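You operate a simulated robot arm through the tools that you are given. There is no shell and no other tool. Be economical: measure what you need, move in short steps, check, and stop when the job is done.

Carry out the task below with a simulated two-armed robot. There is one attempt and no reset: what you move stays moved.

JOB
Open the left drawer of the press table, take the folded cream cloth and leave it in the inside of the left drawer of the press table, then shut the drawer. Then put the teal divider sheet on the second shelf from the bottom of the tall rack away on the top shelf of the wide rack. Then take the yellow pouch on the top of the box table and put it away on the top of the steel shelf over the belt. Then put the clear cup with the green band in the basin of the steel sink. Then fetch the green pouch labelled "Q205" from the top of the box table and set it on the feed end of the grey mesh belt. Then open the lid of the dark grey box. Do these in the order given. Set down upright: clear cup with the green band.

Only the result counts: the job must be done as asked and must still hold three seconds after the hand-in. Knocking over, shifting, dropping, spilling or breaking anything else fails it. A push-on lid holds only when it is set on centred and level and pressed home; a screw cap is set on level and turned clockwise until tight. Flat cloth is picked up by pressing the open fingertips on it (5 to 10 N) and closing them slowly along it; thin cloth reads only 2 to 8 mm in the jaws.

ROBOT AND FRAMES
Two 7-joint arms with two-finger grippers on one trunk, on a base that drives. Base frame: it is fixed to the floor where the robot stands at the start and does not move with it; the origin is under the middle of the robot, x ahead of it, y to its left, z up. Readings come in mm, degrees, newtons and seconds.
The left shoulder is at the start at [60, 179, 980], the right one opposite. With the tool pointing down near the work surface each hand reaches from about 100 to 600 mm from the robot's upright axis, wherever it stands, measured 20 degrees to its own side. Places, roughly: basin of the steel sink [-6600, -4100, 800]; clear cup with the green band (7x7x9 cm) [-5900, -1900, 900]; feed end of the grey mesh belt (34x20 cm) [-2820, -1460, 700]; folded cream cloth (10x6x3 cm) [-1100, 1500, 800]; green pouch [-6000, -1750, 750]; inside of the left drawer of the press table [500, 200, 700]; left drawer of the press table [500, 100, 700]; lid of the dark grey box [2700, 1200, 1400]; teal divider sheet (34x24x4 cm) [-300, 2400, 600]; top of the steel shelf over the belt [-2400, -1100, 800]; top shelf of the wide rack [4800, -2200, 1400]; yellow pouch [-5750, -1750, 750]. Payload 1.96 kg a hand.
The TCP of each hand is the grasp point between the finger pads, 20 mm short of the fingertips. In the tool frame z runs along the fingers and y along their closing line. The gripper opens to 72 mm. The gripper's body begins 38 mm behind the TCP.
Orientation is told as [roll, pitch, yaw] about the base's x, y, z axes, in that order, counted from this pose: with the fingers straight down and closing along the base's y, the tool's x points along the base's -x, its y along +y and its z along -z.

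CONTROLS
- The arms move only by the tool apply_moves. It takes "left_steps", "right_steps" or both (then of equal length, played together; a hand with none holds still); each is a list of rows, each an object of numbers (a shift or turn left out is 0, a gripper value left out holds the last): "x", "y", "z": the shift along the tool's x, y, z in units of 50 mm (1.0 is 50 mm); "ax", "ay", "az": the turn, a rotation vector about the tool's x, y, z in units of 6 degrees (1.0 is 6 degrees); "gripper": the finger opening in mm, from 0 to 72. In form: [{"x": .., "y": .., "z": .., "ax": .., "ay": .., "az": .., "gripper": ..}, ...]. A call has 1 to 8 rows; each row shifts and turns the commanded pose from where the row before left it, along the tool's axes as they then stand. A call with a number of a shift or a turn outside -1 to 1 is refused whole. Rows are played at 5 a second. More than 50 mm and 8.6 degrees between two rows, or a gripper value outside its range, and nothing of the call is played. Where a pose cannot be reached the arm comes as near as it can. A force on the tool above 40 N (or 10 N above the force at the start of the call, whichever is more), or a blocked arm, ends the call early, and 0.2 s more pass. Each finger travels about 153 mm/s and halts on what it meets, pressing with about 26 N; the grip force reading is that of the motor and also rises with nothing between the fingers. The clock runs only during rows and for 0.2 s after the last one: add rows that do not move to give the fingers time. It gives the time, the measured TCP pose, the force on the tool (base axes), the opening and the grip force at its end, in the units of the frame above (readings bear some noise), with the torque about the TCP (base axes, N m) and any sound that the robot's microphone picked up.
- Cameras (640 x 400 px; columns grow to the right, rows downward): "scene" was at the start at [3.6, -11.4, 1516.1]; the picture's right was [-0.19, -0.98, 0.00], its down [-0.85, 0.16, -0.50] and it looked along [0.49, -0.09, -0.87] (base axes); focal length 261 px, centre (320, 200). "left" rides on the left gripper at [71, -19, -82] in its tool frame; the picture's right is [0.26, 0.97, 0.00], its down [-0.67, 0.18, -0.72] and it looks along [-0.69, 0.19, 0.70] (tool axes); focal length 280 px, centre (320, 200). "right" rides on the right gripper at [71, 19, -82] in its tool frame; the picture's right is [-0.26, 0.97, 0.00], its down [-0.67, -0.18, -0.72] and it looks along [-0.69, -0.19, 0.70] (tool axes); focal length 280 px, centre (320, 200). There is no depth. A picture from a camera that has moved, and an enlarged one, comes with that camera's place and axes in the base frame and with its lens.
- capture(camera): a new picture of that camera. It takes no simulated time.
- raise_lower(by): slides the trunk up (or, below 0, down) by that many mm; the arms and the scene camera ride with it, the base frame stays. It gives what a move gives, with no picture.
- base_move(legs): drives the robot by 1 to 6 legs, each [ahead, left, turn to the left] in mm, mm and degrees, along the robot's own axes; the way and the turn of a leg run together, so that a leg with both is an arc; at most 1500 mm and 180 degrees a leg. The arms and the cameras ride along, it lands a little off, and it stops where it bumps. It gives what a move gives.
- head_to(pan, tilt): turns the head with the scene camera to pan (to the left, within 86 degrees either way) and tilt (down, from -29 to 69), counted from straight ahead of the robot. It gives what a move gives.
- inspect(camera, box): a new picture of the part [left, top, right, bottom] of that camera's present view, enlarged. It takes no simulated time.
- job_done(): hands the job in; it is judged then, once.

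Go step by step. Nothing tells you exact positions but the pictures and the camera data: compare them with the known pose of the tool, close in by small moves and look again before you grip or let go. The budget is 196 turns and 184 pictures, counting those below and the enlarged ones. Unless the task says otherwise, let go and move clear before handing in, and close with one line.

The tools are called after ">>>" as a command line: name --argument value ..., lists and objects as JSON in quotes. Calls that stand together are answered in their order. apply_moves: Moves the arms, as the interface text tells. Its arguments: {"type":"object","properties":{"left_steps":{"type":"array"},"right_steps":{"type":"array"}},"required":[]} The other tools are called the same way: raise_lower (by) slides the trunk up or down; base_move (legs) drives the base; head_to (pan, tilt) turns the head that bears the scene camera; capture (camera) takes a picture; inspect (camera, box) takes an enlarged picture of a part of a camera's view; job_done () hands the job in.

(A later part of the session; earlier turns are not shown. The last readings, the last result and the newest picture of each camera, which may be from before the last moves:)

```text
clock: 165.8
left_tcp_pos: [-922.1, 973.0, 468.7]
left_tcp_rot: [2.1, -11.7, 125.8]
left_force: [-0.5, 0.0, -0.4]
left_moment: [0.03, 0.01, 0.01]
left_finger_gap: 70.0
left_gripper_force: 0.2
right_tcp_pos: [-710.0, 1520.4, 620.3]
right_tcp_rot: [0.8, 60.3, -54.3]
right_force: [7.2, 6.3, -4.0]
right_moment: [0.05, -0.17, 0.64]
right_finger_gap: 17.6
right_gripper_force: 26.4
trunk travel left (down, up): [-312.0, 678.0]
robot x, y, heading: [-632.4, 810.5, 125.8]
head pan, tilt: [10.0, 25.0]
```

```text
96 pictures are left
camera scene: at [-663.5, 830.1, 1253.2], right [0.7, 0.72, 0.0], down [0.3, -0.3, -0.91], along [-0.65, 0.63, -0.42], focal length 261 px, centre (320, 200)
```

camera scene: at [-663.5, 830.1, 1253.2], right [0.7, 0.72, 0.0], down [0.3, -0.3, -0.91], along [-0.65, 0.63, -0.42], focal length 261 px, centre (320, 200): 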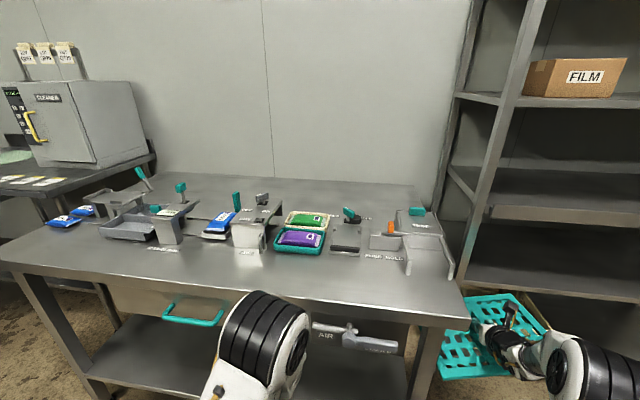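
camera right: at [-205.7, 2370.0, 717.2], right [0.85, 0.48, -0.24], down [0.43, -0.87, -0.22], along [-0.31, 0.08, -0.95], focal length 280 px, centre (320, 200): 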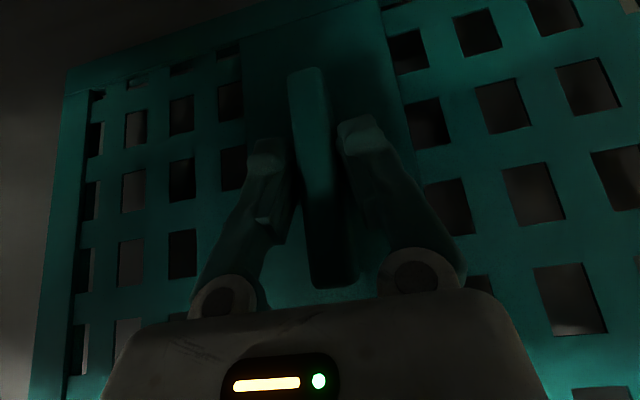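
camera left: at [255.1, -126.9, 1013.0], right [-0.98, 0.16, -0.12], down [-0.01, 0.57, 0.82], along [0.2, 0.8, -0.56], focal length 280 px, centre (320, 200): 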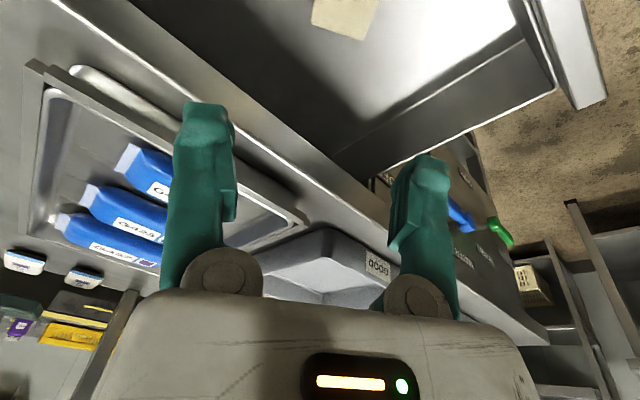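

The raise was refused, so the sheet bumped the cloth table's leg; it's still held and the items there look unmoved. I reverse away, then raise.

>>> base_move --legs '[[0, -120, 0]]'

>>> raise_lower --by 400

>>> capture --camera "right"

>>> capture --camera "scene"

```text
clock: 167.1
left_tcp_pos: [-824.5, 1043.9, 468.2]
left_tcp_rot: [2.0, -11.7, 126.0]
left_force: [0.2, 0.6, 0.2]
left_moment: [-0.01, 0.03, 0.03]
left_finger_gap: 70.2
left_gripper_force: 0.1
right_tcp_pos: [-614.7, 1589.3, 618.5]
right_tcp_rot: [0.7, 60.3, -54.2]
right_force: [-0.3, 0.9, -4.0]
right_moment: [-0.01, 0.0, 0.03]
right_finger_gap: 15.4
right_gripper_force: 25.9
trunk travel left (down, up): [-312.0, 678.0]
robot x, y, heading: [-534.6, 884.4, 126.0]
head pan, tilt: [10.0, 25.0]
```

```text
clock: 170.9
left_tcp_pos: [-825.2, 1043.7, 869.0]
left_tcp_rot: [2.2, -11.6, 126.0]
left_force: [0.2, 0.9, -0.3]
left_moment: [-0.03, 0.01, 0.02]
left_finger_gap: 70.1
left_gripper_force: 0.0
right_tcp_pos: [-614.6, 1590.5, 1020.3]
right_tcp_rot: [0.8, 60.2, -54.1]
right_force: [0.3, 0.0, -4.7]
right_moment: [0.02, -0.03, 0.0]
right_finger_gap: 15.4
right_gripper_force: 26.5
trunk travel left (down, up): [-712.0, 278.0]
robot x, y, heading: [-537.9, 882.8, 126.1]
head pan, tilt: [10.0, 25.0]
```

```text
95 pictures are left
camera right: at [-578.5, 1571.2, 1122.1], right [0.86, 0.45, -0.22], down [0.4, -0.89, -0.23], along [-0.3, 0.11, -0.95], focal length 280 px, centre (320, 200)
```

right: 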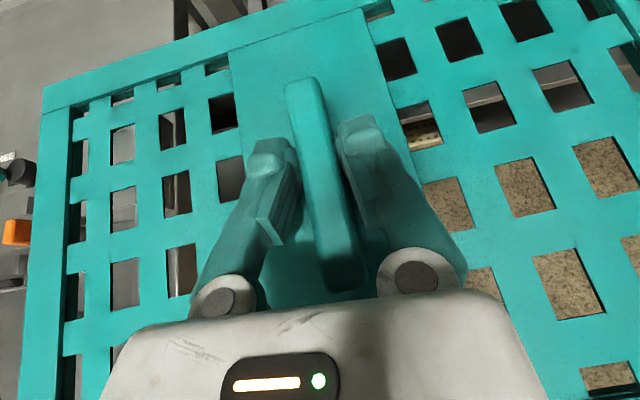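

```text
94 pictures are left
camera scene: at [-567.1, 900.1, 1653.2], right [0.7, 0.72, 0.0], down [0.3, -0.29, -0.91], along [-0.65, 0.63, -0.42], focal length 261 px, centre (320, 200)
```

scene: 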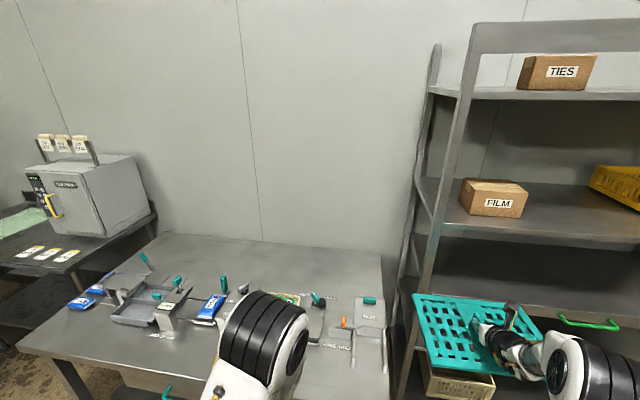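

>>> base_move --legs '[[0, 470, 0], [-250, 0, 0], [0, 0, -89.5]]'

>>> head_to --pan -50 --tilt 18

>>> capture --camera "scene"

```text
clock: 177.8
left_tcp_pos: [-726.3, 743.6, 869.4]
left_tcp_rot: [2.1, -11.7, 58.1]
left_force: [0.1, 0.4, -0.4]
left_moment: [0.01, 0.01, 0.01]
left_finger_gap: 70.2
left_gripper_force: 0.1
right_tcp_pos: [-156.3, 766.8, 1017.7]
right_tcp_rot: [-0.4, 60.4, -120.7]
right_force: [-17.5, 3.8, -2.5]
right_moment: [0.16, 0.44, 0.99]
right_finger_gap: 16.5
right_gripper_force: 25.9
trunk travel left (down, up): [-712.0, 278.0]
robot x, y, heading: [-762.7, 413.2, 57.8]
head pan, tilt: [10.0, 25.0]
stopped in leg 3: the force on the tool passed its limit at 62 N (the readings are from after the stop); the commanded pose is now the measured one
```

```text
clock: 179.1
left_tcp_pos: [-728.4, 744.7, 868.0]
left_tcp_rot: [1.7, -11.8, 58.0]
left_force: [-0.6, 0.1, -0.4]
left_moment: [-0.03, 0.03, 0.03]
left_finger_gap: 69.8
left_gripper_force: 0.1
right_tcp_pos: [-155.3, 765.8, 1021.5]
right_tcp_rot: [0.2, 60.5, -120.8]
right_force: [-23.4, 4.1, -0.3]
right_moment: [0.21, 0.37, 1.07]
right_finger_gap: 16.9
right_gripper_force: 26.2
trunk travel left (down, up): [-712.0, 278.0]
robot x, y, heading: [-762.3, 410.9, 58.1]
head pan, tilt: [-50.0, 18.0]
```

```text
93 pictures are left
camera scene: at [-712.5, 377.9, 1664.8], right [0.14, -0.99, 0.0], down [-0.3, -0.04, -0.95], along [0.94, 0.13, -0.31], focal length 261 px, centre (320, 200)
```

scene: 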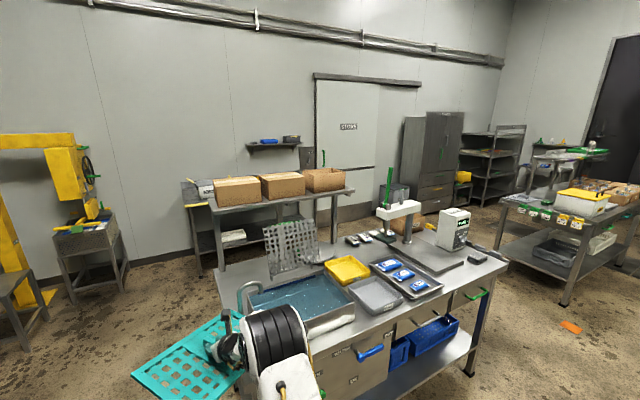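

The sheet touched the tank's tap while turning; still held. I turn back a little, back away, and then continue the turn with more room.

>>> base_move --legs '[[0, 0, 14], [-400, 0, 0]]'

>>> capture --camera "right"

>>> head_to --pan -30 --tilt 30

>>> capture --camera "scene"

```text
clock: 182.4
left_tcp_pos: [-927.9, 370.3, 867.7]
left_tcp_rot: [2.0, -11.7, 71.5]
left_force: [-0.5, 1.1, 0.3]
left_moment: [0.04, 0.0, 0.02]
left_finger_gap: 70.1
left_gripper_force: 0.1
right_tcp_pos: [-374.6, 526.2, 1018.3]
right_tcp_rot: [-0.2, 60.5, -107.6]
right_force: [0.2, -0.3, -4.7]
right_moment: [-0.03, -0.01, 0.03]
right_finger_gap: 15.5
right_gripper_force: 25.9
trunk travel left (down, up): [-712.0, 278.0]
robot x, y, heading: [-891.7, 42.2, 71.7]
head pan, tilt: [-50.0, 18.0]
```

```text
92 pictures are left
camera right: at [-367.1, 485.1, 1120.8], right [0.88, -0.41, -0.23], down [-0.46, -0.86, -0.23], along [-0.1, 0.31, -0.95], focal length 280 px, centre (320, 200)
```

right: 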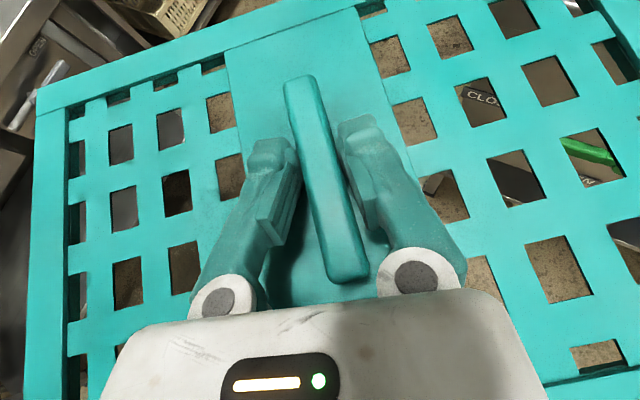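

```text
clock: 183.2
left_tcp_pos: [-928.2, 371.7, 868.2]
left_tcp_rot: [2.0, -11.8, 71.6]
left_force: [-0.1, 0.2, -0.3]
left_moment: [-0.03, 0.03, 0.01]
left_finger_gap: 69.9
left_gripper_force: 0.2
right_tcp_pos: [-374.7, 525.8, 1018.2]
right_tcp_rot: [-0.2, 60.3, -107.7]
right_force: [-0.2, -0.3, -3.9]
right_moment: [-0.06, 0.04, 0.0]
right_finger_gap: 15.5
right_gripper_force: 26.5
trunk travel left (down, up): [-712.0, 278.0]
robot x, y, heading: [-887.3, 40.4, 71.6]
head pan, tilt: [-30.0, 30.0]
```

```text
91 pictures are left
camera scene: at [-841.8, 45.4, 1645.3], right [0.66, -0.75, 0.0], down [-0.37, -0.33, -0.87], along [0.65, 0.57, -0.5], focal length 261 px, centre (320, 200)
```

scene: 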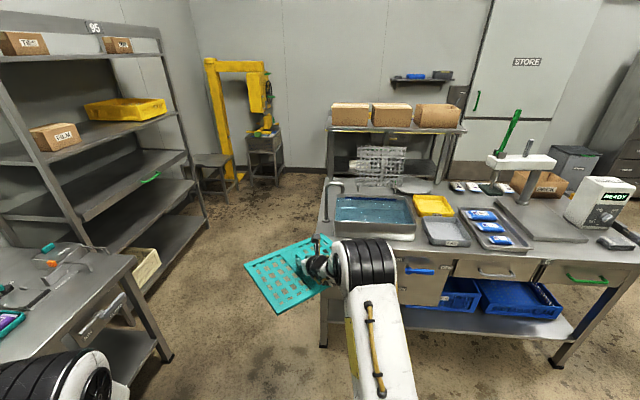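

>>> base_move --legs '[[0, 0, -125], [1500, 0, 0], [590, 0, 0], [0, 0, 90]]'

>>> head_to --pan -25 --tilt 20

>>> capture --camera "scene"

```text
clock: 202.8
left_tcp_pos: [496.5, -1399.5, 868.3]
left_tcp_rot: [2.0, -11.7, 36.3]
left_force: [-0.3, 0.0, -0.6]
left_moment: [-0.01, -0.03, -0.02]
left_finger_gap: 69.9
left_gripper_force: 0.0
right_tcp_pos: [1037.7, -1593.0, 1018.2]
right_tcp_rot: [-0.3, 60.3, -142.9]
right_force: [-0.3, -0.5, -4.0]
right_moment: [-0.01, 0.03, -0.02]
right_finger_gap: 15.3
right_gripper_force: 26.2
trunk travel left (down, up): [-712.0, 278.0]
robot x, y, heading: [338.0, -1688.2, 36.4]
head pan, tilt: [-30.0, 30.0]
```

```text
clock: 203.6
left_tcp_pos: [496.8, -1399.8, 869.2]
left_tcp_rot: [1.9, -11.7, 36.4]
left_force: [0.3, 0.9, 0.6]
left_moment: [-0.02, -0.03, -0.01]
left_finger_gap: 69.9
left_gripper_force: 0.0
right_tcp_pos: [1037.2, -1592.5, 1018.3]
right_tcp_rot: [-0.2, 60.3, -142.9]
right_force: [-0.1, -0.8, -4.3]
right_moment: [-0.01, 0.03, 0.0]
right_finger_gap: 15.4
right_gripper_force: 26.1
trunk travel left (down, up): [-712.0, 278.0]
robot x, y, heading: [339.7, -1692.2, 36.1]
head pan, tilt: [-25.0, 20.0]
```

```text
90 pictures are left
camera scene: at [379.5, -1707.6, 1661.2], right [0.19, -0.98, 0.0], down [-0.34, -0.07, -0.94], along [0.92, 0.18, -0.34], focal length 261 px, centre (320, 200)
```

scene: 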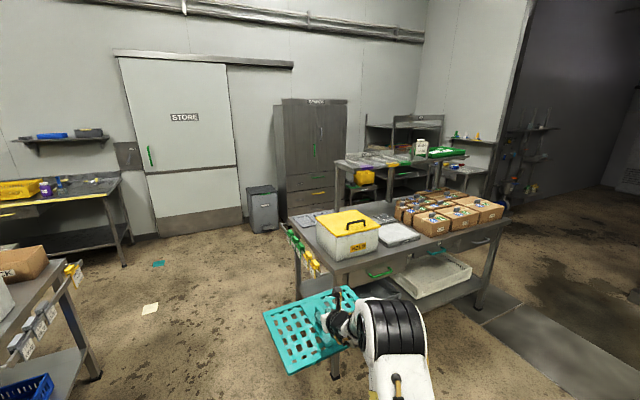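

>>> base_move --legs '[[0, 170, 0.8], [1500, 0, 0], [500, 0, 0]]'

>>> head_to --pan -60 --tilt 20

>>> capture --camera "scene"

```text
clock: 214.5
left_tcp_pos: [1957.6, -58.3, 867.8]
left_tcp_rot: [2.1, -11.7, 37.5]
left_force: [-0.2, 0.4, 0.5]
left_moment: [0.03, 0.02, -0.03]
left_finger_gap: 69.9
left_gripper_force: 0.0
right_tcp_pos: [2501.9, -239.3, 1017.6]
right_tcp_rot: [-0.2, 60.4, -141.5]
right_force: [0.6, 0.1, -5.1]
right_moment: [0.01, 0.07, -0.01]
right_finger_gap: 15.5
right_gripper_force: 25.5
trunk travel left (down, up): [-712.0, 278.0]
robot x, y, heading: [1802.1, -353.2, 37.6]
head pan, tilt: [-25.0, 20.0]
```

```text
clock: 215.5
left_tcp_pos: [1958.0, -58.9, 868.2]
left_tcp_rot: [2.0, -11.8, 37.6]
left_force: [-0.9, 0.1, -0.2]
left_moment: [0.01, 0.0, -0.02]
left_finger_gap: 70.0
left_gripper_force: 0.1
right_tcp_pos: [2501.9, -238.5, 1017.6]
right_tcp_rot: [-0.2, 60.4, -141.5]
right_force: [-0.5, 0.3, -4.4]
right_moment: [0.0, 0.06, -0.01]
right_finger_gap: 15.3
right_gripper_force: 26.5
trunk travel left (down, up): [-712.0, 278.0]
robot x, y, heading: [1803.9, -353.8, 37.7]
head pan, tilt: [-60.0, 20.0]
```

```text
89 pictures are left
camera scene: at [1842.2, -424.6, 1661.3], right [-0.38, -0.92, 0.0], down [-0.32, 0.13, -0.94], along [0.87, -0.36, -0.34], focal length 261 px, centre (320, 200)
```

scene: 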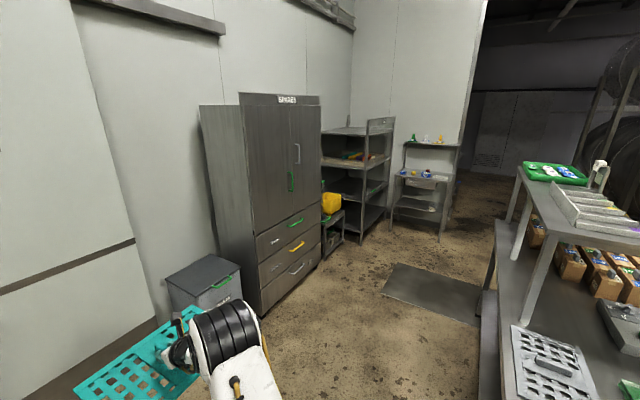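

>>> base_move --legs '[[170, 0, 0], [0, -1400, -0.8], [0, -1350, 0]]'

>>> raise_lower --by 270

>>> head_to --pan -15 --tilt 20

>>> capture --camera "scene"

```text
clock: 230.0
left_tcp_pos: [3780.3, -2137.4, 868.7]
left_tcp_rot: [2.1, -11.7, 38.8]
left_force: [0.1, 0.2, -1.6]
left_moment: [0.02, -0.02, -0.02]
left_finger_gap: 69.8
left_gripper_force: 0.1
right_tcp_pos: [4329.7, -2306.3, 1018.0]
right_tcp_rot: [-0.3, 60.3, -140.5]
right_force: [0.4, 0.5, -4.3]
right_moment: [0.0, 0.02, 0.03]
right_finger_gap: 15.3
right_gripper_force: 25.8
trunk travel left (down, up): [-712.0, 278.0]
robot x, y, heading: [3632.4, -2436.4, 38.8]
head pan, tilt: [-60.0, 20.0]
```

```text
clock: 232.7
left_tcp_pos: [3780.6, -2137.5, 1138.3]
left_tcp_rot: [2.0, -11.7, 38.9]
left_force: [0.3, -0.6, 0.4]
left_moment: [0.03, 0.0, 0.02]
left_finger_gap: 69.9
left_gripper_force: 0.1
right_tcp_pos: [4329.5, -2306.1, 1287.6]
right_tcp_rot: [-0.1, 60.2, -140.4]
right_force: [0.2, -0.6, -5.0]
right_moment: [-0.03, 0.03, 0.02]
right_finger_gap: 15.5
right_gripper_force: 25.6
trunk travel left (down, up): [-982.0, 8.0]
robot x, y, heading: [3635.2, -2435.5, 38.9]
head pan, tilt: [-60.0, 20.0]
```

```text
clock: 233.8
left_tcp_pos: [3780.6, -2137.7, 1138.4]
left_tcp_rot: [2.0, -11.7, 38.9]
left_force: [-1.2, 0.0, 0.4]
left_moment: [0.01, -0.04, 0.02]
left_finger_gap: 70.1
left_gripper_force: 0.1
right_tcp_pos: [4329.2, -2307.5, 1287.7]
right_tcp_rot: [-0.2, 60.4, -140.4]
right_force: [0.7, -0.8, -4.8]
right_moment: [-0.05, 0.04, -0.01]
right_finger_gap: 15.1
right_gripper_force: 25.7
trunk travel left (down, up): [-982.0, 8.0]
robot x, y, heading: [3637.1, -2435.4, 38.8]
head pan, tilt: [-15.0, 20.0]
```

```text
88 pictures are left
camera scene: at [3671.4, -2435.1, 1931.3], right [0.4, -0.92, 0.0], down [-0.31, -0.14, -0.94], along [0.86, 0.38, -0.34], focal length 261 px, centre (320, 200)
```

scene: 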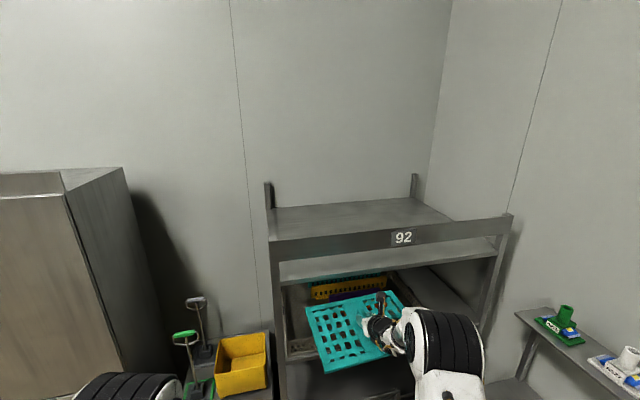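

The wide rack ("92") has a front beam about 110–180 mm above its top shelf (shelf ≈1330, beam top ≈1510). I'll lift the sheet over the beam, then lower it behind, tilting the tool steeper.

>>> base_move --legs '[[0, -120, -2]]'

>>> apply_moves --right_steps '[{"x": 0.8, "z": -0.46}, {"x": 0.8, "z": -0.46}, {"x": 0.8, "z": -0.46}, {"x": 0.8, "z": -0.46}, {"x": 0.8, "z": -0.46}, {"x": 0.8, "z": -0.46}]'

>>> capture --camera "scene"

```text
clock: 235.1
left_tcp_pos: [3864.0, -2237.9, 1137.1]
left_tcp_rot: [1.9, -11.7, 36.8]
left_force: [-0.4, 1.0, 0.2]
left_moment: [0.0, -0.04, -0.03]
left_finger_gap: 69.8
left_gripper_force: 0.1
right_tcp_pos: [4405.9, -2425.3, 1288.4]
right_tcp_rot: [0.0, 60.3, -142.2]
right_force: [0.8, 0.2, -4.6]
right_moment: [0.0, 0.05, 0.0]
right_finger_gap: 15.4
right_gripper_force: 25.9
trunk travel left (down, up): [-982.0, 8.0]
robot x, y, heading: [3710.6, -2527.2, 36.7]
head pan, tilt: [-15.0, 20.0]
```

```text
clock: 236.5
left_tcp_pos: [3866.1, -2239.3, 1139.4]
left_tcp_rot: [2.1, -11.6, 36.7]
left_force: [-0.8, -0.6, 0.2]
left_moment: [0.01, -0.01, -0.06]
left_finger_gap: 69.9
left_gripper_force: 0.1
right_tcp_pos: [4407.2, -2428.3, 1565.9]
right_tcp_rot: [-0.2, 60.3, -142.5]
right_force: [0.9, -1.1, -4.2]
right_moment: [0.0, 0.03, 0.04]
right_finger_gap: 15.0
right_gripper_force: 26.2
trunk travel left (down, up): [-982.0, 8.0]
robot x, y, heading: [3708.7, -2533.5, 36.8]
head pan, tilt: [-15.0, 20.0]
```

```text
87 pictures are left
camera scene: at [3745.5, -2533.3, 1931.3], right [0.37, -0.93, 0.0], down [-0.32, -0.13, -0.94], along [0.87, 0.35, -0.34], focal length 261 px, centre (320, 200)
```

scene: 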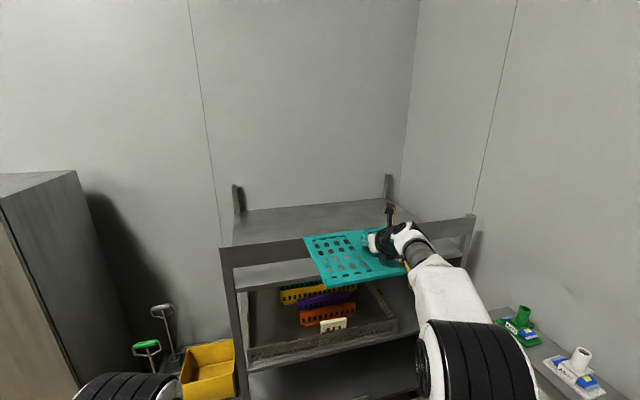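

>>> apply_moves --right_steps '[{"x": 0.7, "z": -0.4}]'

>>> base_move --legs '[[400, 0, 0]]'

>>> head_to --pan -15 --tilt 30

>>> capture --camera "scene"

>>> capture --camera "right"

```text
clock: 236.9
left_tcp_pos: [3866.2, -2237.7, 1138.4]
left_tcp_rot: [2.0, -11.7, 36.7]
left_force: [0.6, 1.1, 0.2]
left_moment: [0.01, -0.01, 0.01]
left_finger_gap: 70.3
left_gripper_force: 0.1
right_tcp_pos: [4408.1, -2429.0, 1604.3]
right_tcp_rot: [0.0, 60.3, -142.2]
right_force: [0.3, 0.3, -4.2]
right_moment: [0.01, 0.04, -0.01]
right_finger_gap: 15.2
right_gripper_force: 26.1
trunk travel left (down, up): [-982.0, 8.0]
robot x, y, heading: [3705.4, -2534.6, 36.9]
head pan, tilt: [-15.0, 20.0]
```

```text
clock: 239.3
left_tcp_pos: [4182.5, -2006.8, 1138.8]
left_tcp_rot: [2.2, -11.8, 36.4]
left_force: [0.6, -0.1, 0.4]
left_moment: [0.05, -0.02, -0.01]
left_finger_gap: 70.1
left_gripper_force: 0.1
right_tcp_pos: [4724.5, -2199.5, 1605.6]
right_tcp_rot: [-0.2, 60.4, -142.7]
right_force: [-1.1, -0.2, -4.0]
right_moment: [-0.04, 0.04, 0.03]
right_finger_gap: 15.3
right_gripper_force: 26.0
trunk travel left (down, up): [-982.0, 8.0]
robot x, y, heading: [4025.8, -2297.4, 36.2]
head pan, tilt: [-15.0, 20.0]
```

```text
clock: 240.1
left_tcp_pos: [4184.8, -2005.0, 1138.8]
left_tcp_rot: [2.1, -11.7, 36.5]
left_force: [-1.6, 0.0, 0.0]
left_moment: [0.01, -0.02, 0.01]
left_finger_gap: 69.7
left_gripper_force: 0.0
right_tcp_pos: [4726.0, -2198.0, 1603.2]
right_tcp_rot: [-0.2, 60.3, -142.8]
right_force: [-0.7, -0.2, -3.9]
right_moment: [-0.02, 0.02, 0.0]
right_finger_gap: 15.3
right_gripper_force: 26.3
trunk travel left (down, up): [-982.0, 8.0]
robot x, y, heading: [4026.4, -2301.3, 36.3]
head pan, tilt: [-15.0, 30.0]
```

```text
86 pictures are left
camera scene: at [4060.3, -2298.7, 1915.3], right [0.36, -0.93, 0.0], down [-0.47, -0.18, -0.87], along [0.81, 0.32, -0.5], focal length 261 px, centre (320, 200)
```

scene: 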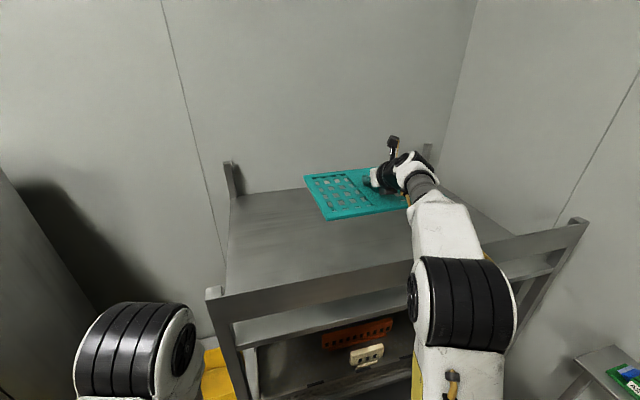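

```text
85 pictures are left
camera right: at [4709.6, -2235.7, 1706.2], right [0.48, -0.84, -0.23], down [-0.87, -0.43, -0.23], along [0.1, 0.31, -0.95], focal length 280 px, centre (320, 200)
```

right: 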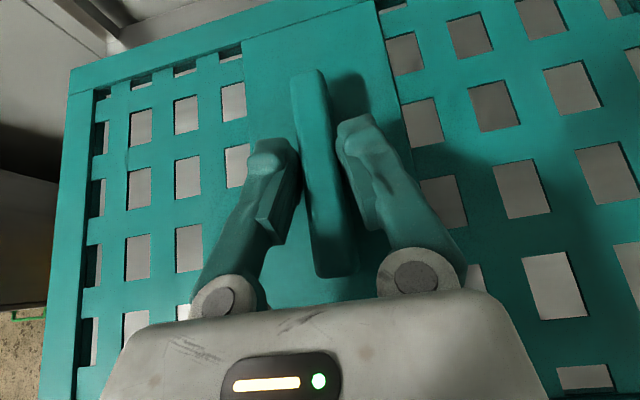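

The sheet is over the top shelf behind the beam. I advance slightly and begin lowering.

>>> base_move --legs '[[30, 0, 0.5]]'

>>> apply_moves --right_steps '[{"x": -0.5, "z": 0.29}, {"x": -0.5, "z": 0.29}, {"x": -0.5, "z": 0.29}, {"ay": -1, "z": 0.2}, {"ay": -1, "z": 0.2}, {"ay": -1, "z": 0.2}]'

>>> capture --camera "scene"

```text
clock: 240.9
left_tcp_pos: [4199.8, -1989.9, 1139.9]
left_tcp_rot: [2.1, -12.0, 37.0]
left_force: [-0.2, -0.3, 1.3]
left_moment: [0.01, -0.05, 0.0]
left_finger_gap: 70.0
left_gripper_force: 0.0
right_tcp_pos: [4742.5, -2180.2, 1609.0]
right_tcp_rot: [-0.3, 60.7, -142.4]
right_force: [-1.1, -1.4, -3.8]
right_moment: [-0.02, 0.04, 0.01]
right_finger_gap: 15.4
right_gripper_force: 26.1
trunk travel left (down, up): [-982.0, 8.0]
robot x, y, heading: [4045.4, -2278.0, 36.7]
head pan, tilt: [-15.0, 30.0]
```

```text
clock: 242.3
left_tcp_pos: [4205.8, -1984.6, 1138.5]
left_tcp_rot: [2.0, -11.7, 36.8]
left_force: [0.5, -0.1, -0.3]
left_moment: [-0.01, 0.0, -0.01]
left_finger_gap: 70.3
left_gripper_force: 0.1
right_tcp_pos: [4769.6, -2161.0, 1500.3]
right_tcp_rot: [-0.1, 42.3, -142.2]
right_force: [0.2, -0.2, -4.3]
right_moment: [0.03, -0.02, 0.02]
right_finger_gap: 15.1
right_gripper_force: 26.2
trunk travel left (down, up): [-982.0, 8.0]
robot x, y, heading: [4048.6, -2282.9, 36.5]
head pan, tilt: [-15.0, 30.0]
```

```text
84 pictures are left
camera scene: at [4085.1, -2280.6, 1915.2], right [0.37, -0.93, 0.0], down [-0.46, -0.19, -0.87], along [0.8, 0.32, -0.5], focal length 261 px, centre (320, 200)
```

scene: 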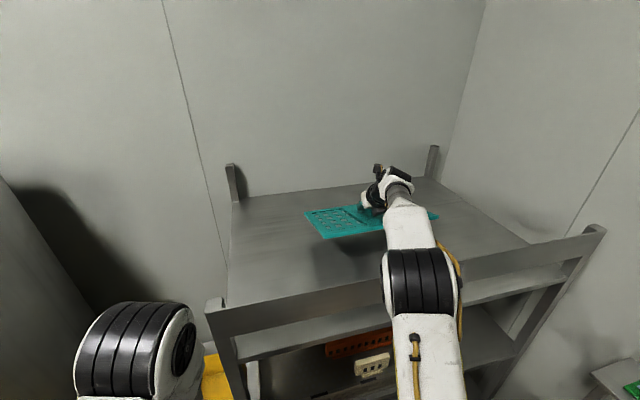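

>>> apply_moves --right_steps '[{"ay": -1, "z": 0.485, "x": -0.3}, {"ay": -1, "z": 0.485, "x": -0.28}, {"ay": -1, "z": 0.485, "x": -0.25}]'

>>> capture --camera "scene"

>>> capture --camera "right"

```text
clock: 243.1
left_tcp_pos: [4205.8, -1987.2, 1137.3]
left_tcp_rot: [2.1, -11.7, 36.9]
left_force: [-0.3, 1.1, 1.3]
left_moment: [0.0, 0.04, 0.01]
left_finger_gap: 69.8
left_gripper_force: 0.1
right_tcp_pos: [4777.0, -2154.5, 1446.7]
right_tcp_rot: [-0.1, 30.4, -142.2]
right_force: [1.1, 0.0, -2.3]
right_moment: [0.17, 0.0, -0.02]
right_finger_gap: 15.2
right_gripper_force: 25.8
right hand out of reach, approached as far as the arm can: row 3
trunk travel left (down, up): [-982.0, 8.0]
robot x, y, heading: [4049.1, -2281.4, 36.9]
head pan, tilt: [-15.0, 30.0]
```

```text
83 pictures are left
camera scene: at [4084.0, -2281.6, 1915.3], right [0.37, -0.93, 0.0], down [-0.46, -0.19, -0.87], along [0.8, 0.32, -0.5], focal length 261 px, centre (320, 200)
```

scene: 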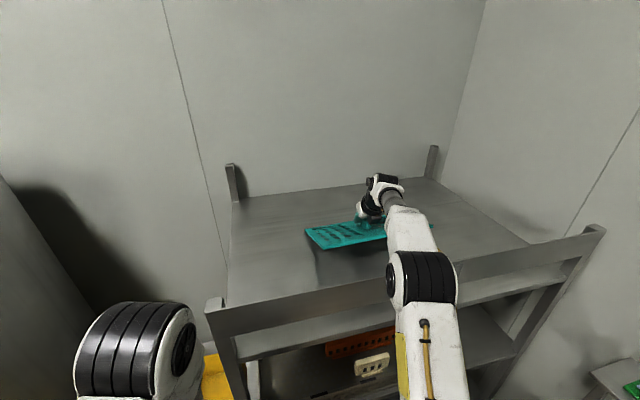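

```text
82 pictures are left
camera right: at [4804.1, -2158.4, 1553.0], right [0.41, -0.9, -0.13], down [-0.86, -0.43, 0.28], along [-0.31, 0.0, -0.95], focal length 280 px, centre (320, 200)
```

right: 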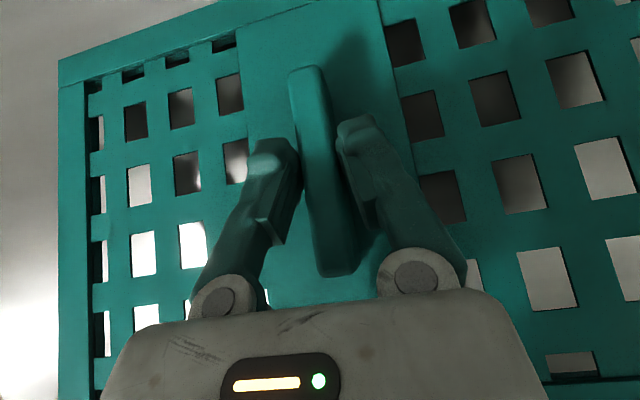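

>>> apply_moves --right_steps '[{"z": 0.25, "x": -0.375}, {"z": 0.25, "x": -0.375}]'

>>> apply_moves --right_steps '[{"z": 0.3, "x": -0.18}, {"z": 0.3, "x": -0.18}]'

>>> capture --camera "scene"

>>> capture --camera "right"

```text
clock: 243.7
left_tcp_pos: [4204.9, -1985.9, 1138.3]
left_tcp_rot: [2.0, -11.6, 36.9]
left_force: [0.2, -0.1, -0.2]
left_moment: [0.02, -0.01, 0.01]
left_finger_gap: 69.9
left_gripper_force: 0.1
right_tcp_pos: [4759.7, -2166.6, 1408.8]
right_tcp_rot: [0.1, 30.5, -142.2]
right_force: [0.0, 1.3, 2.6]
right_moment: [0.49, -0.57, 0.04]
right_finger_gap: 15.5
right_gripper_force: 26.1
trunk travel left (down, up): [-982.0, 8.0]
robot x, y, heading: [4048.0, -2281.6, 36.8]
head pan, tilt: [-15.0, 30.0]
```

```text
clock: 244.3
left_tcp_pos: [4203.0, -1986.5, 1138.6]
left_tcp_rot: [2.0, -11.8, 36.8]
left_force: [0.5, -0.4, 1.3]
left_moment: [0.0, -0.02, 0.0]
left_finger_gap: 69.8
left_gripper_force: 0.1
right_tcp_pos: [4760.0, -2165.6, 1389.4]
right_tcp_rot: [0.3, 31.7, -142.0]
right_force: [-0.3, 0.3, 8.8]
right_moment: [0.09, 0.43, 0.2]
right_finger_gap: 15.6
right_gripper_force: 25.8
trunk travel left (down, up): [-982.0, 8.0]
robot x, y, heading: [4051.8, -2280.9, 36.8]
head pan, tilt: [-15.0, 30.0]
stopped in row 2 (right hand): the force on the tool passed its limit at 58 N (the readings are from after the stop); the commanded pose is now the measured one
```

```text
81 pictures are left
camera scene: at [4079.6, -2281.4, 1915.4], right [0.37, -0.93, 0.0], down [-0.46, -0.19, -0.87], along [0.81, 0.32, -0.5], focal length 261 px, centre (320, 200)
```

scene: 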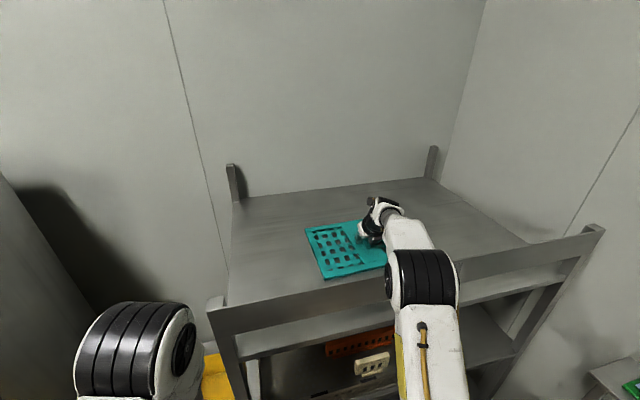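

```text
80 pictures are left
camera right: at [4785.0, -2170.3, 1497.3], right [0.41, -0.9, -0.13], down [-0.86, -0.43, 0.25], along [-0.29, 0.01, -0.96], focal length 280 px, centre (320, 200)
```

right: 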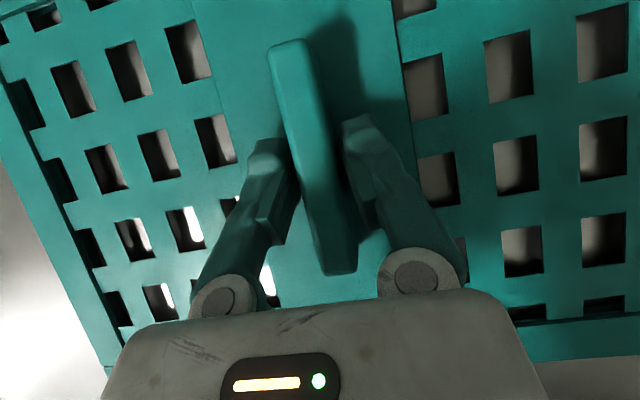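

The sheet lies flat on the shelf. Release and rise.

>>> apply_moves --right_steps '[{"gripper": 30}, {"gripper": 55}, {}, {"z": -0.4, "x": 0.24}, {"z": -0.8, "x": 0.47}, {"z": -0.8, "x": 0.47}, {"z": -0.8, "x": 0.47}]'

>>> capture --camera "scene"

```text
clock: 245.9
left_tcp_pos: [4207.4, -1983.9, 1138.3]
left_tcp_rot: [2.1, -11.6, 36.7]
left_force: [0.2, 0.7, -1.1]
left_moment: [0.02, 0.04, -0.01]
left_finger_gap: 69.9
left_gripper_force: 0.0
right_tcp_pos: [4764.0, -2165.4, 1464.6]
right_tcp_rot: [0.3, 31.1, -142.2]
right_force: [-0.3, 0.1, 0.0]
right_moment: [0.03, -0.02, 0.05]
right_finger_gap: 55.3
right_gripper_force: 0.2
right hand out of reach, approached as far as the arm can: row 6, 7
trunk travel left (down, up): [-982.0, 8.0]
robot x, y, heading: [4047.3, -2277.4, 36.6]
head pan, tilt: [-15.0, 30.0]
```

```text
79 pictures are left
camera scene: at [4085.8, -2279.8, 1915.2], right [0.37, -0.93, 0.0], down [-0.47, -0.19, -0.87], along [0.8, 0.32, -0.5], focal length 261 px, centre (320, 200)
```

scene: 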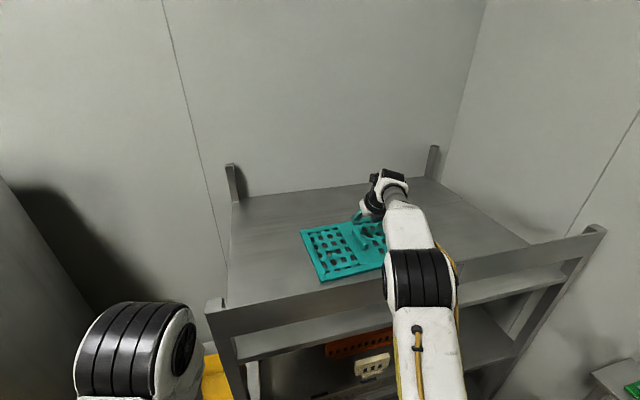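

>>> apply_moves --right_steps '[{"ay": 1}, {"ay": 1}, {"ay": 1}, {"ay": 1}, {"ay": 1}, {"x": 0.8, "z": -0.46}, {"x": 0.8, "z": -0.46}, {"x": 0.8, "z": -0.46}]'

>>> capture --camera "scene"

```text
clock: 247.7
left_tcp_pos: [4205.7, -1986.3, 1138.4]
left_tcp_rot: [2.0, -11.7, 36.9]
left_force: [0.5, -0.6, 0.5]
left_moment: [-0.01, -0.02, 0.03]
left_finger_gap: 69.9
left_gripper_force: 0.0
right_tcp_pos: [4760.5, -2170.1, 1605.8]
right_tcp_rot: [0.3, 61.3, -142.0]
right_force: [0.4, -0.1, 0.4]
right_moment: [-0.05, 0.03, 0.0]
right_finger_gap: 54.7
right_gripper_force: 0.1
trunk travel left (down, up): [-982.0, 8.0]
robot x, y, heading: [4050.4, -2278.9, 36.8]
head pan, tilt: [-15.0, 30.0]
```

```text
78 pictures are left
camera scene: at [4083.5, -2281.5, 1915.2], right [0.37, -0.93, 0.0], down [-0.46, -0.19, -0.87], along [0.8, 0.32, -0.5], focal length 261 px, centre (320, 200)
```

scene: 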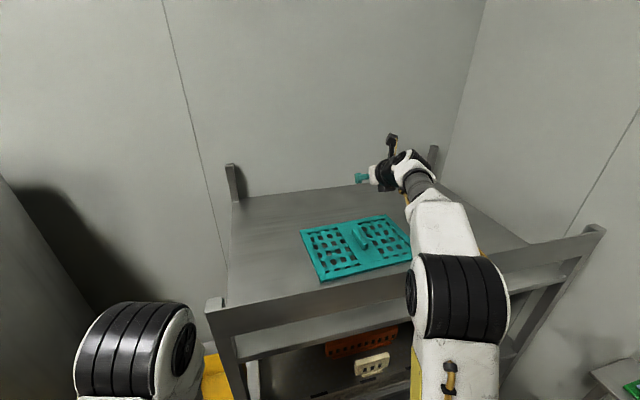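

Divider is safely on the wide rack's top shelf. I back out, fold the right arm, and head for the box table across the room.

>>> base_move --legs '[[-460, 0, 0]]'

>>> apply_moves --right_steps '[{"z": -0.74, "x": -0.5}, {"z": -0.74, "x": -0.5}, {"z": -0.74, "x": -0.5}, {"z": -0.74, "x": -0.5}, {"z": -0.7, "x": -0.6}, {"z": -0.7, "x": -0.6}, {"z": -0.5, "x": -0.7}]'

>>> raise_lower --by -330

>>> base_move --legs '[[0, 1450, 0], [0, 1430, 0]]'

>>> base_move --legs '[[0, 0, 180], [1500, 0, 0], [650, 0, 0]]'

>>> head_to --pan 0 --tilt 20

>>> capture --camera "scene"

```text
clock: 250.4
left_tcp_pos: [3839.6, -2261.0, 1139.2]
left_tcp_rot: [2.0, -11.6, 36.3]
left_force: [0.0, 0.7, 0.5]
left_moment: [-0.03, 0.04, -0.01]
left_finger_gap: 70.0
left_gripper_force: 0.1
right_tcp_pos: [4393.4, -2449.6, 1602.5]
right_tcp_rot: [0.5, 61.2, -142.6]
right_force: [0.7, 0.4, -0.4]
right_moment: [-0.04, 0.03, -0.02]
right_finger_gap: 55.2
right_gripper_force: 0.2
trunk travel left (down, up): [-982.0, 8.0]
robot x, y, heading: [3678.4, -2554.1, 36.0]
head pan, tilt: [-15.0, 30.0]
```

```text
clock: 252.0
left_tcp_pos: [3838.1, -2264.0, 1139.6]
left_tcp_rot: [2.1, -11.7, 36.1]
left_force: [0.6, -0.6, 0.1]
left_moment: [0.03, -0.01, 0.0]
left_finger_gap: 70.0
left_gripper_force: 0.0
right_tcp_pos: [4197.6, -2648.1, 1505.8]
right_tcp_rot: [0.3, 61.4, -142.7]
right_force: [-0.6, -0.2, -0.3]
right_moment: [0.02, 0.02, -0.03]
right_finger_gap: 55.4
right_gripper_force: 0.1
right hand out of reach, approached as far as the arm can: row 5, 6, 7
trunk travel left (down, up): [-982.0, 8.0]
robot x, y, heading: [3680.0, -2551.7, 36.3]
head pan, tilt: [-15.0, 30.0]
```

```text
clock: 255.3
left_tcp_pos: [3838.3, -2261.6, 808.3]
left_tcp_rot: [2.1, -11.6, 36.3]
left_force: [0.1, -0.5, 1.2]
left_moment: [0.05, -0.01, 0.01]
left_finger_gap: 70.2
left_gripper_force: 0.0
right_tcp_pos: [4198.9, -2645.0, 1176.0]
right_tcp_rot: [0.4, 61.2, -142.6]
right_force: [1.3, -0.6, -0.3]
right_moment: [-0.01, 0.0, 0.02]
right_finger_gap: 55.2
right_gripper_force: 0.1
trunk travel left (down, up): [-652.0, 338.0]
robot x, y, heading: [3679.0, -2553.4, 36.2]
head pan, tilt: [-15.0, 30.0]
```

```text
clock: 269.4
left_tcp_pos: [2087.7, 86.6, 808.4]
left_tcp_rot: [2.0, -11.7, 38.5]
left_force: [-0.9, 1.3, 0.6]
left_moment: [-0.04, -0.01, 0.02]
left_finger_gap: 69.9
left_gripper_force: 0.1
right_tcp_pos: [2461.4, -284.0, 1175.3]
right_tcp_rot: [0.4, 61.3, -140.5]
right_force: [-0.7, 0.7, 0.1]
right_moment: [-0.02, 0.01, 0.05]
right_finger_gap: 54.7
right_gripper_force: 0.0
trunk travel left (down, up): [-652.0, 338.0]
robot x, y, heading: [1940.3, -211.2, 38.6]
head pan, tilt: [-15.0, 30.0]
```

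```text
clock: 287.6
left_tcp_pos: [188.0, -1941.8, 809.4]
left_tcp_rot: [2.0, -11.7, -139.3]
left_force: [0.0, 0.6, -0.3]
left_moment: [0.01, 0.02, 0.03]
left_finger_gap: 69.9
left_gripper_force: 0.1
right_tcp_pos: [-200.9, -1586.8, 1176.1]
right_tcp_rot: [0.4, 61.3, 41.9]
right_force: [0.3, 0.1, 0.7]
right_moment: [-0.01, 0.01, 0.02]
right_finger_gap: 54.6
right_gripper_force: 0.0
trunk travel left (down, up): [-652.0, 338.0]
robot x, y, heading: [323.4, -1638.9, -139.0]
head pan, tilt: [-15.0, 30.0]
```

```text
clock: 288.3
left_tcp_pos: [188.3, -1940.9, 808.0]
left_tcp_rot: [2.0, -11.7, -139.3]
left_force: [-0.1, -0.3, 0.5]
left_moment: [-0.03, 0.01, -0.01]
left_finger_gap: 69.9
left_gripper_force: 0.1
right_tcp_pos: [-200.4, -1586.3, 1176.3]
right_tcp_rot: [0.4, 61.3, 41.9]
right_force: [0.6, 0.4, 0.1]
right_moment: [0.0, -0.01, -0.01]
right_finger_gap: 54.7
right_gripper_force: 0.1
trunk travel left (down, up): [-652.0, 338.0]
robot x, y, heading: [325.1, -1641.3, -139.3]
head pan, tilt: [0.0, 20.0]
```

```text
77 pictures are left
camera scene: at [297.4, -1658.3, 1601.3], right [-0.65, 0.76, 0.0], down [0.26, 0.22, -0.94], along [-0.71, -0.61, -0.34], focal length 261 px, centre (320, 200)
```

scene: 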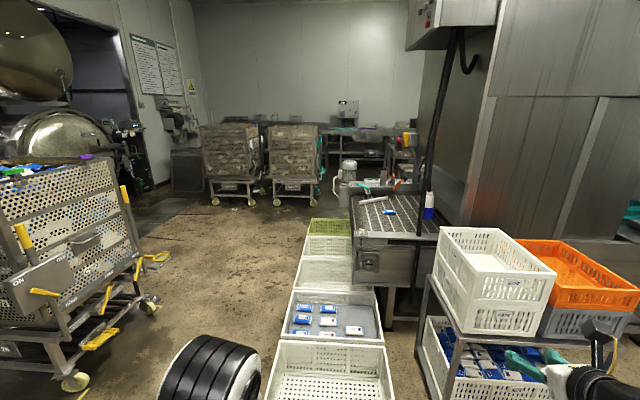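

>>> base_move --legs '[[0, 700, 0], [1500, 0, 0]]'

>>> head_to --pan -15 --tilt 20

>>> capture --camera "scene"

```text
clock: 299.3
left_tcp_pos: [-529.8, -3435.5, 807.9]
left_tcp_rot: [2.0, -11.6, -140.9]
left_force: [-0.1, 0.1, -0.3]
left_moment: [0.0, -0.01, -0.01]
left_finger_gap: 69.9
left_gripper_force: 0.0
right_tcp_pos: [-909.4, -3070.9, 1176.7]
right_tcp_rot: [0.4, 61.3, 40.2]
right_force: [1.5, 0.7, 0.0]
right_moment: [-0.01, -0.01, -0.02]
right_finger_gap: 55.0
right_gripper_force: 0.1
trunk travel left (down, up): [-652.0, 338.0]
robot x, y, heading: [-385.3, -3134.7, -141.0]
head pan, tilt: [0.0, 20.0]
```

```text
clock: 300.0
left_tcp_pos: [-530.0, -3434.8, 807.9]
left_tcp_rot: [2.0, -11.7, -141.0]
left_force: [-0.7, -0.2, 0.0]
left_moment: [-0.02, 0.0, 0.0]
left_finger_gap: 69.8
left_gripper_force: 0.0
right_tcp_pos: [-908.5, -3068.1, 1176.3]
right_tcp_rot: [0.5, 61.3, 40.3]
right_force: [0.2, 0.3, 0.4]
right_moment: [0.03, 0.04, 0.02]
right_finger_gap: 55.3
right_gripper_force: 0.0
trunk travel left (down, up): [-652.0, 338.0]
robot x, y, heading: [-383.6, -3134.1, -140.9]
head pan, tilt: [-15.0, 20.0]
```

```text
76 pictures are left
camera scene: at [-425.9, -3134.0, 1601.3], right [-0.41, 0.91, 0.0], down [0.31, 0.14, -0.94], along [-0.86, -0.38, -0.34], focal length 261 px, centre (320, 200)
```

scene: 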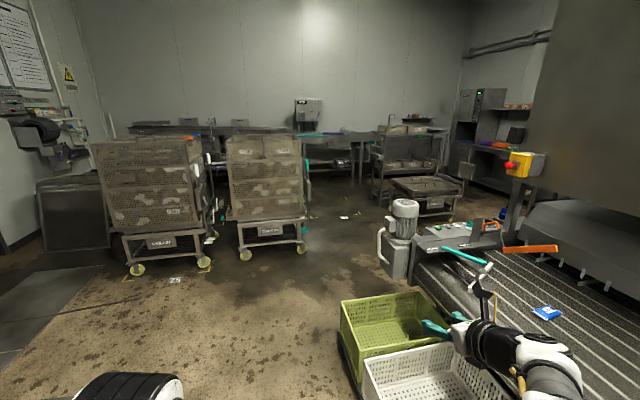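

>>> base_move --legs '[[1250, 0, 0], [0, 0, -39], [1500, 0, 0]]'

>>> head_to --pan -20 --tilt 20

>>> capture --camera "scene"

```text
clock: 315.1
left_tcp_pos: [-3130.6, -4034.2, 807.8]
left_tcp_rot: [2.1, -11.8, 179.1]
left_force: [0.4, -1.0, -0.7]
left_moment: [0.02, 0.02, 0.01]
left_finger_gap: 70.2
left_gripper_force: 0.0
right_tcp_pos: [-3186.5, -3511.9, 1177.3]
right_tcp_rot: [0.3, 61.2, 0.4]
right_force: [0.2, 0.8, -0.4]
right_moment: [-0.01, -0.05, -0.02]
right_finger_gap: 54.7
right_gripper_force: 0.1
trunk travel left (down, up): [-652.0, 338.0]
robot x, y, heading: [-2828.5, -3897.2, 178.9]
head pan, tilt: [-15.0, 20.0]
```

```text
clock: 315.8
left_tcp_pos: [-3130.3, -4034.5, 809.5]
left_tcp_rot: [2.0, -11.7, 179.0]
left_force: [0.2, -0.2, 0.0]
left_moment: [-0.01, 0.01, -0.02]
left_finger_gap: 70.0
left_gripper_force: 0.0
right_tcp_pos: [-3185.9, -3509.3, 1176.1]
right_tcp_rot: [0.4, 61.3, 0.4]
right_force: [-0.1, -1.7, -0.1]
right_moment: [-0.01, -0.04, 0.03]
right_finger_gap: 55.1
right_gripper_force: 0.2
trunk travel left (down, up): [-652.0, 338.0]
robot x, y, heading: [-2825.5, -3898.4, 179.1]
head pan, tilt: [-20.0, 20.0]
```

```text
75 pictures are left
camera scene: at [-2856.4, -3864.0, 1601.3], right [0.36, 0.93, 0.0], down [0.32, -0.12, -0.94], along [-0.88, 0.33, -0.34], focal length 261 px, centre (320, 200)
```

scene: 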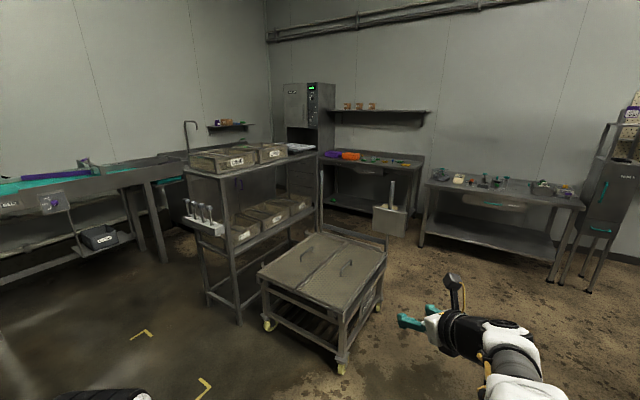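

>>> inspect --camera "scene" --box '[280, 90, 440, 200]'

>>> inspect --camera "scene" --box '[410, 150, 610, 250]'

```text
3.64 times, centred on (360, 145) of scene
camera zoom: at [-2856.4, -3864.0, 1601.3], right [0.36, 0.93, 0.0], down [0.32, -0.12, -0.94], along [-0.88, 0.33, -0.34], focal length 948 px, centre (174, 400)
```

zoom: 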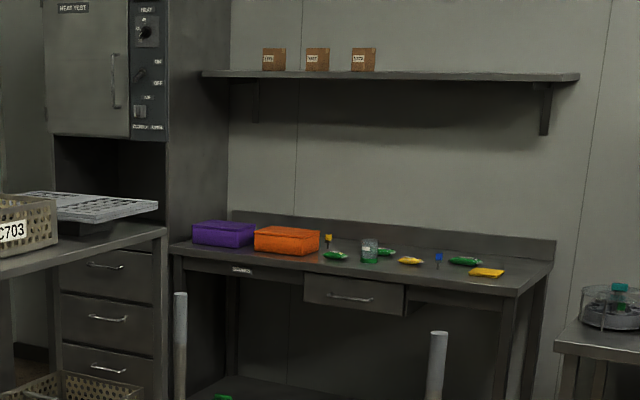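

```text
3.20 times, centred on (510, 200) of scene
camera zoom: at [-2856.4, -3864.0, 1601.3], right [0.36, 0.93, 0.0], down [0.32, -0.12, -0.94], along [-0.88, 0.33, -0.34], focal length 834 px, centre (-288, 200)
```

zoom: 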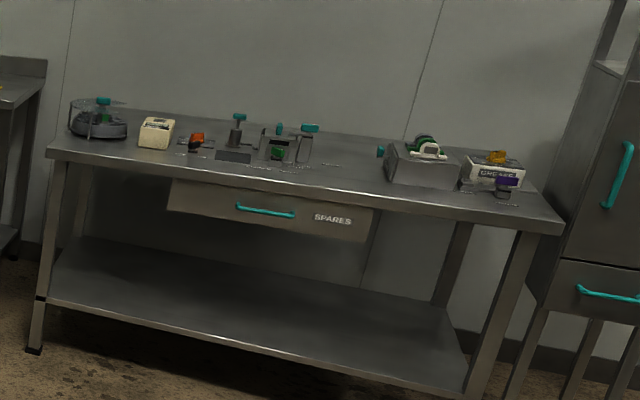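

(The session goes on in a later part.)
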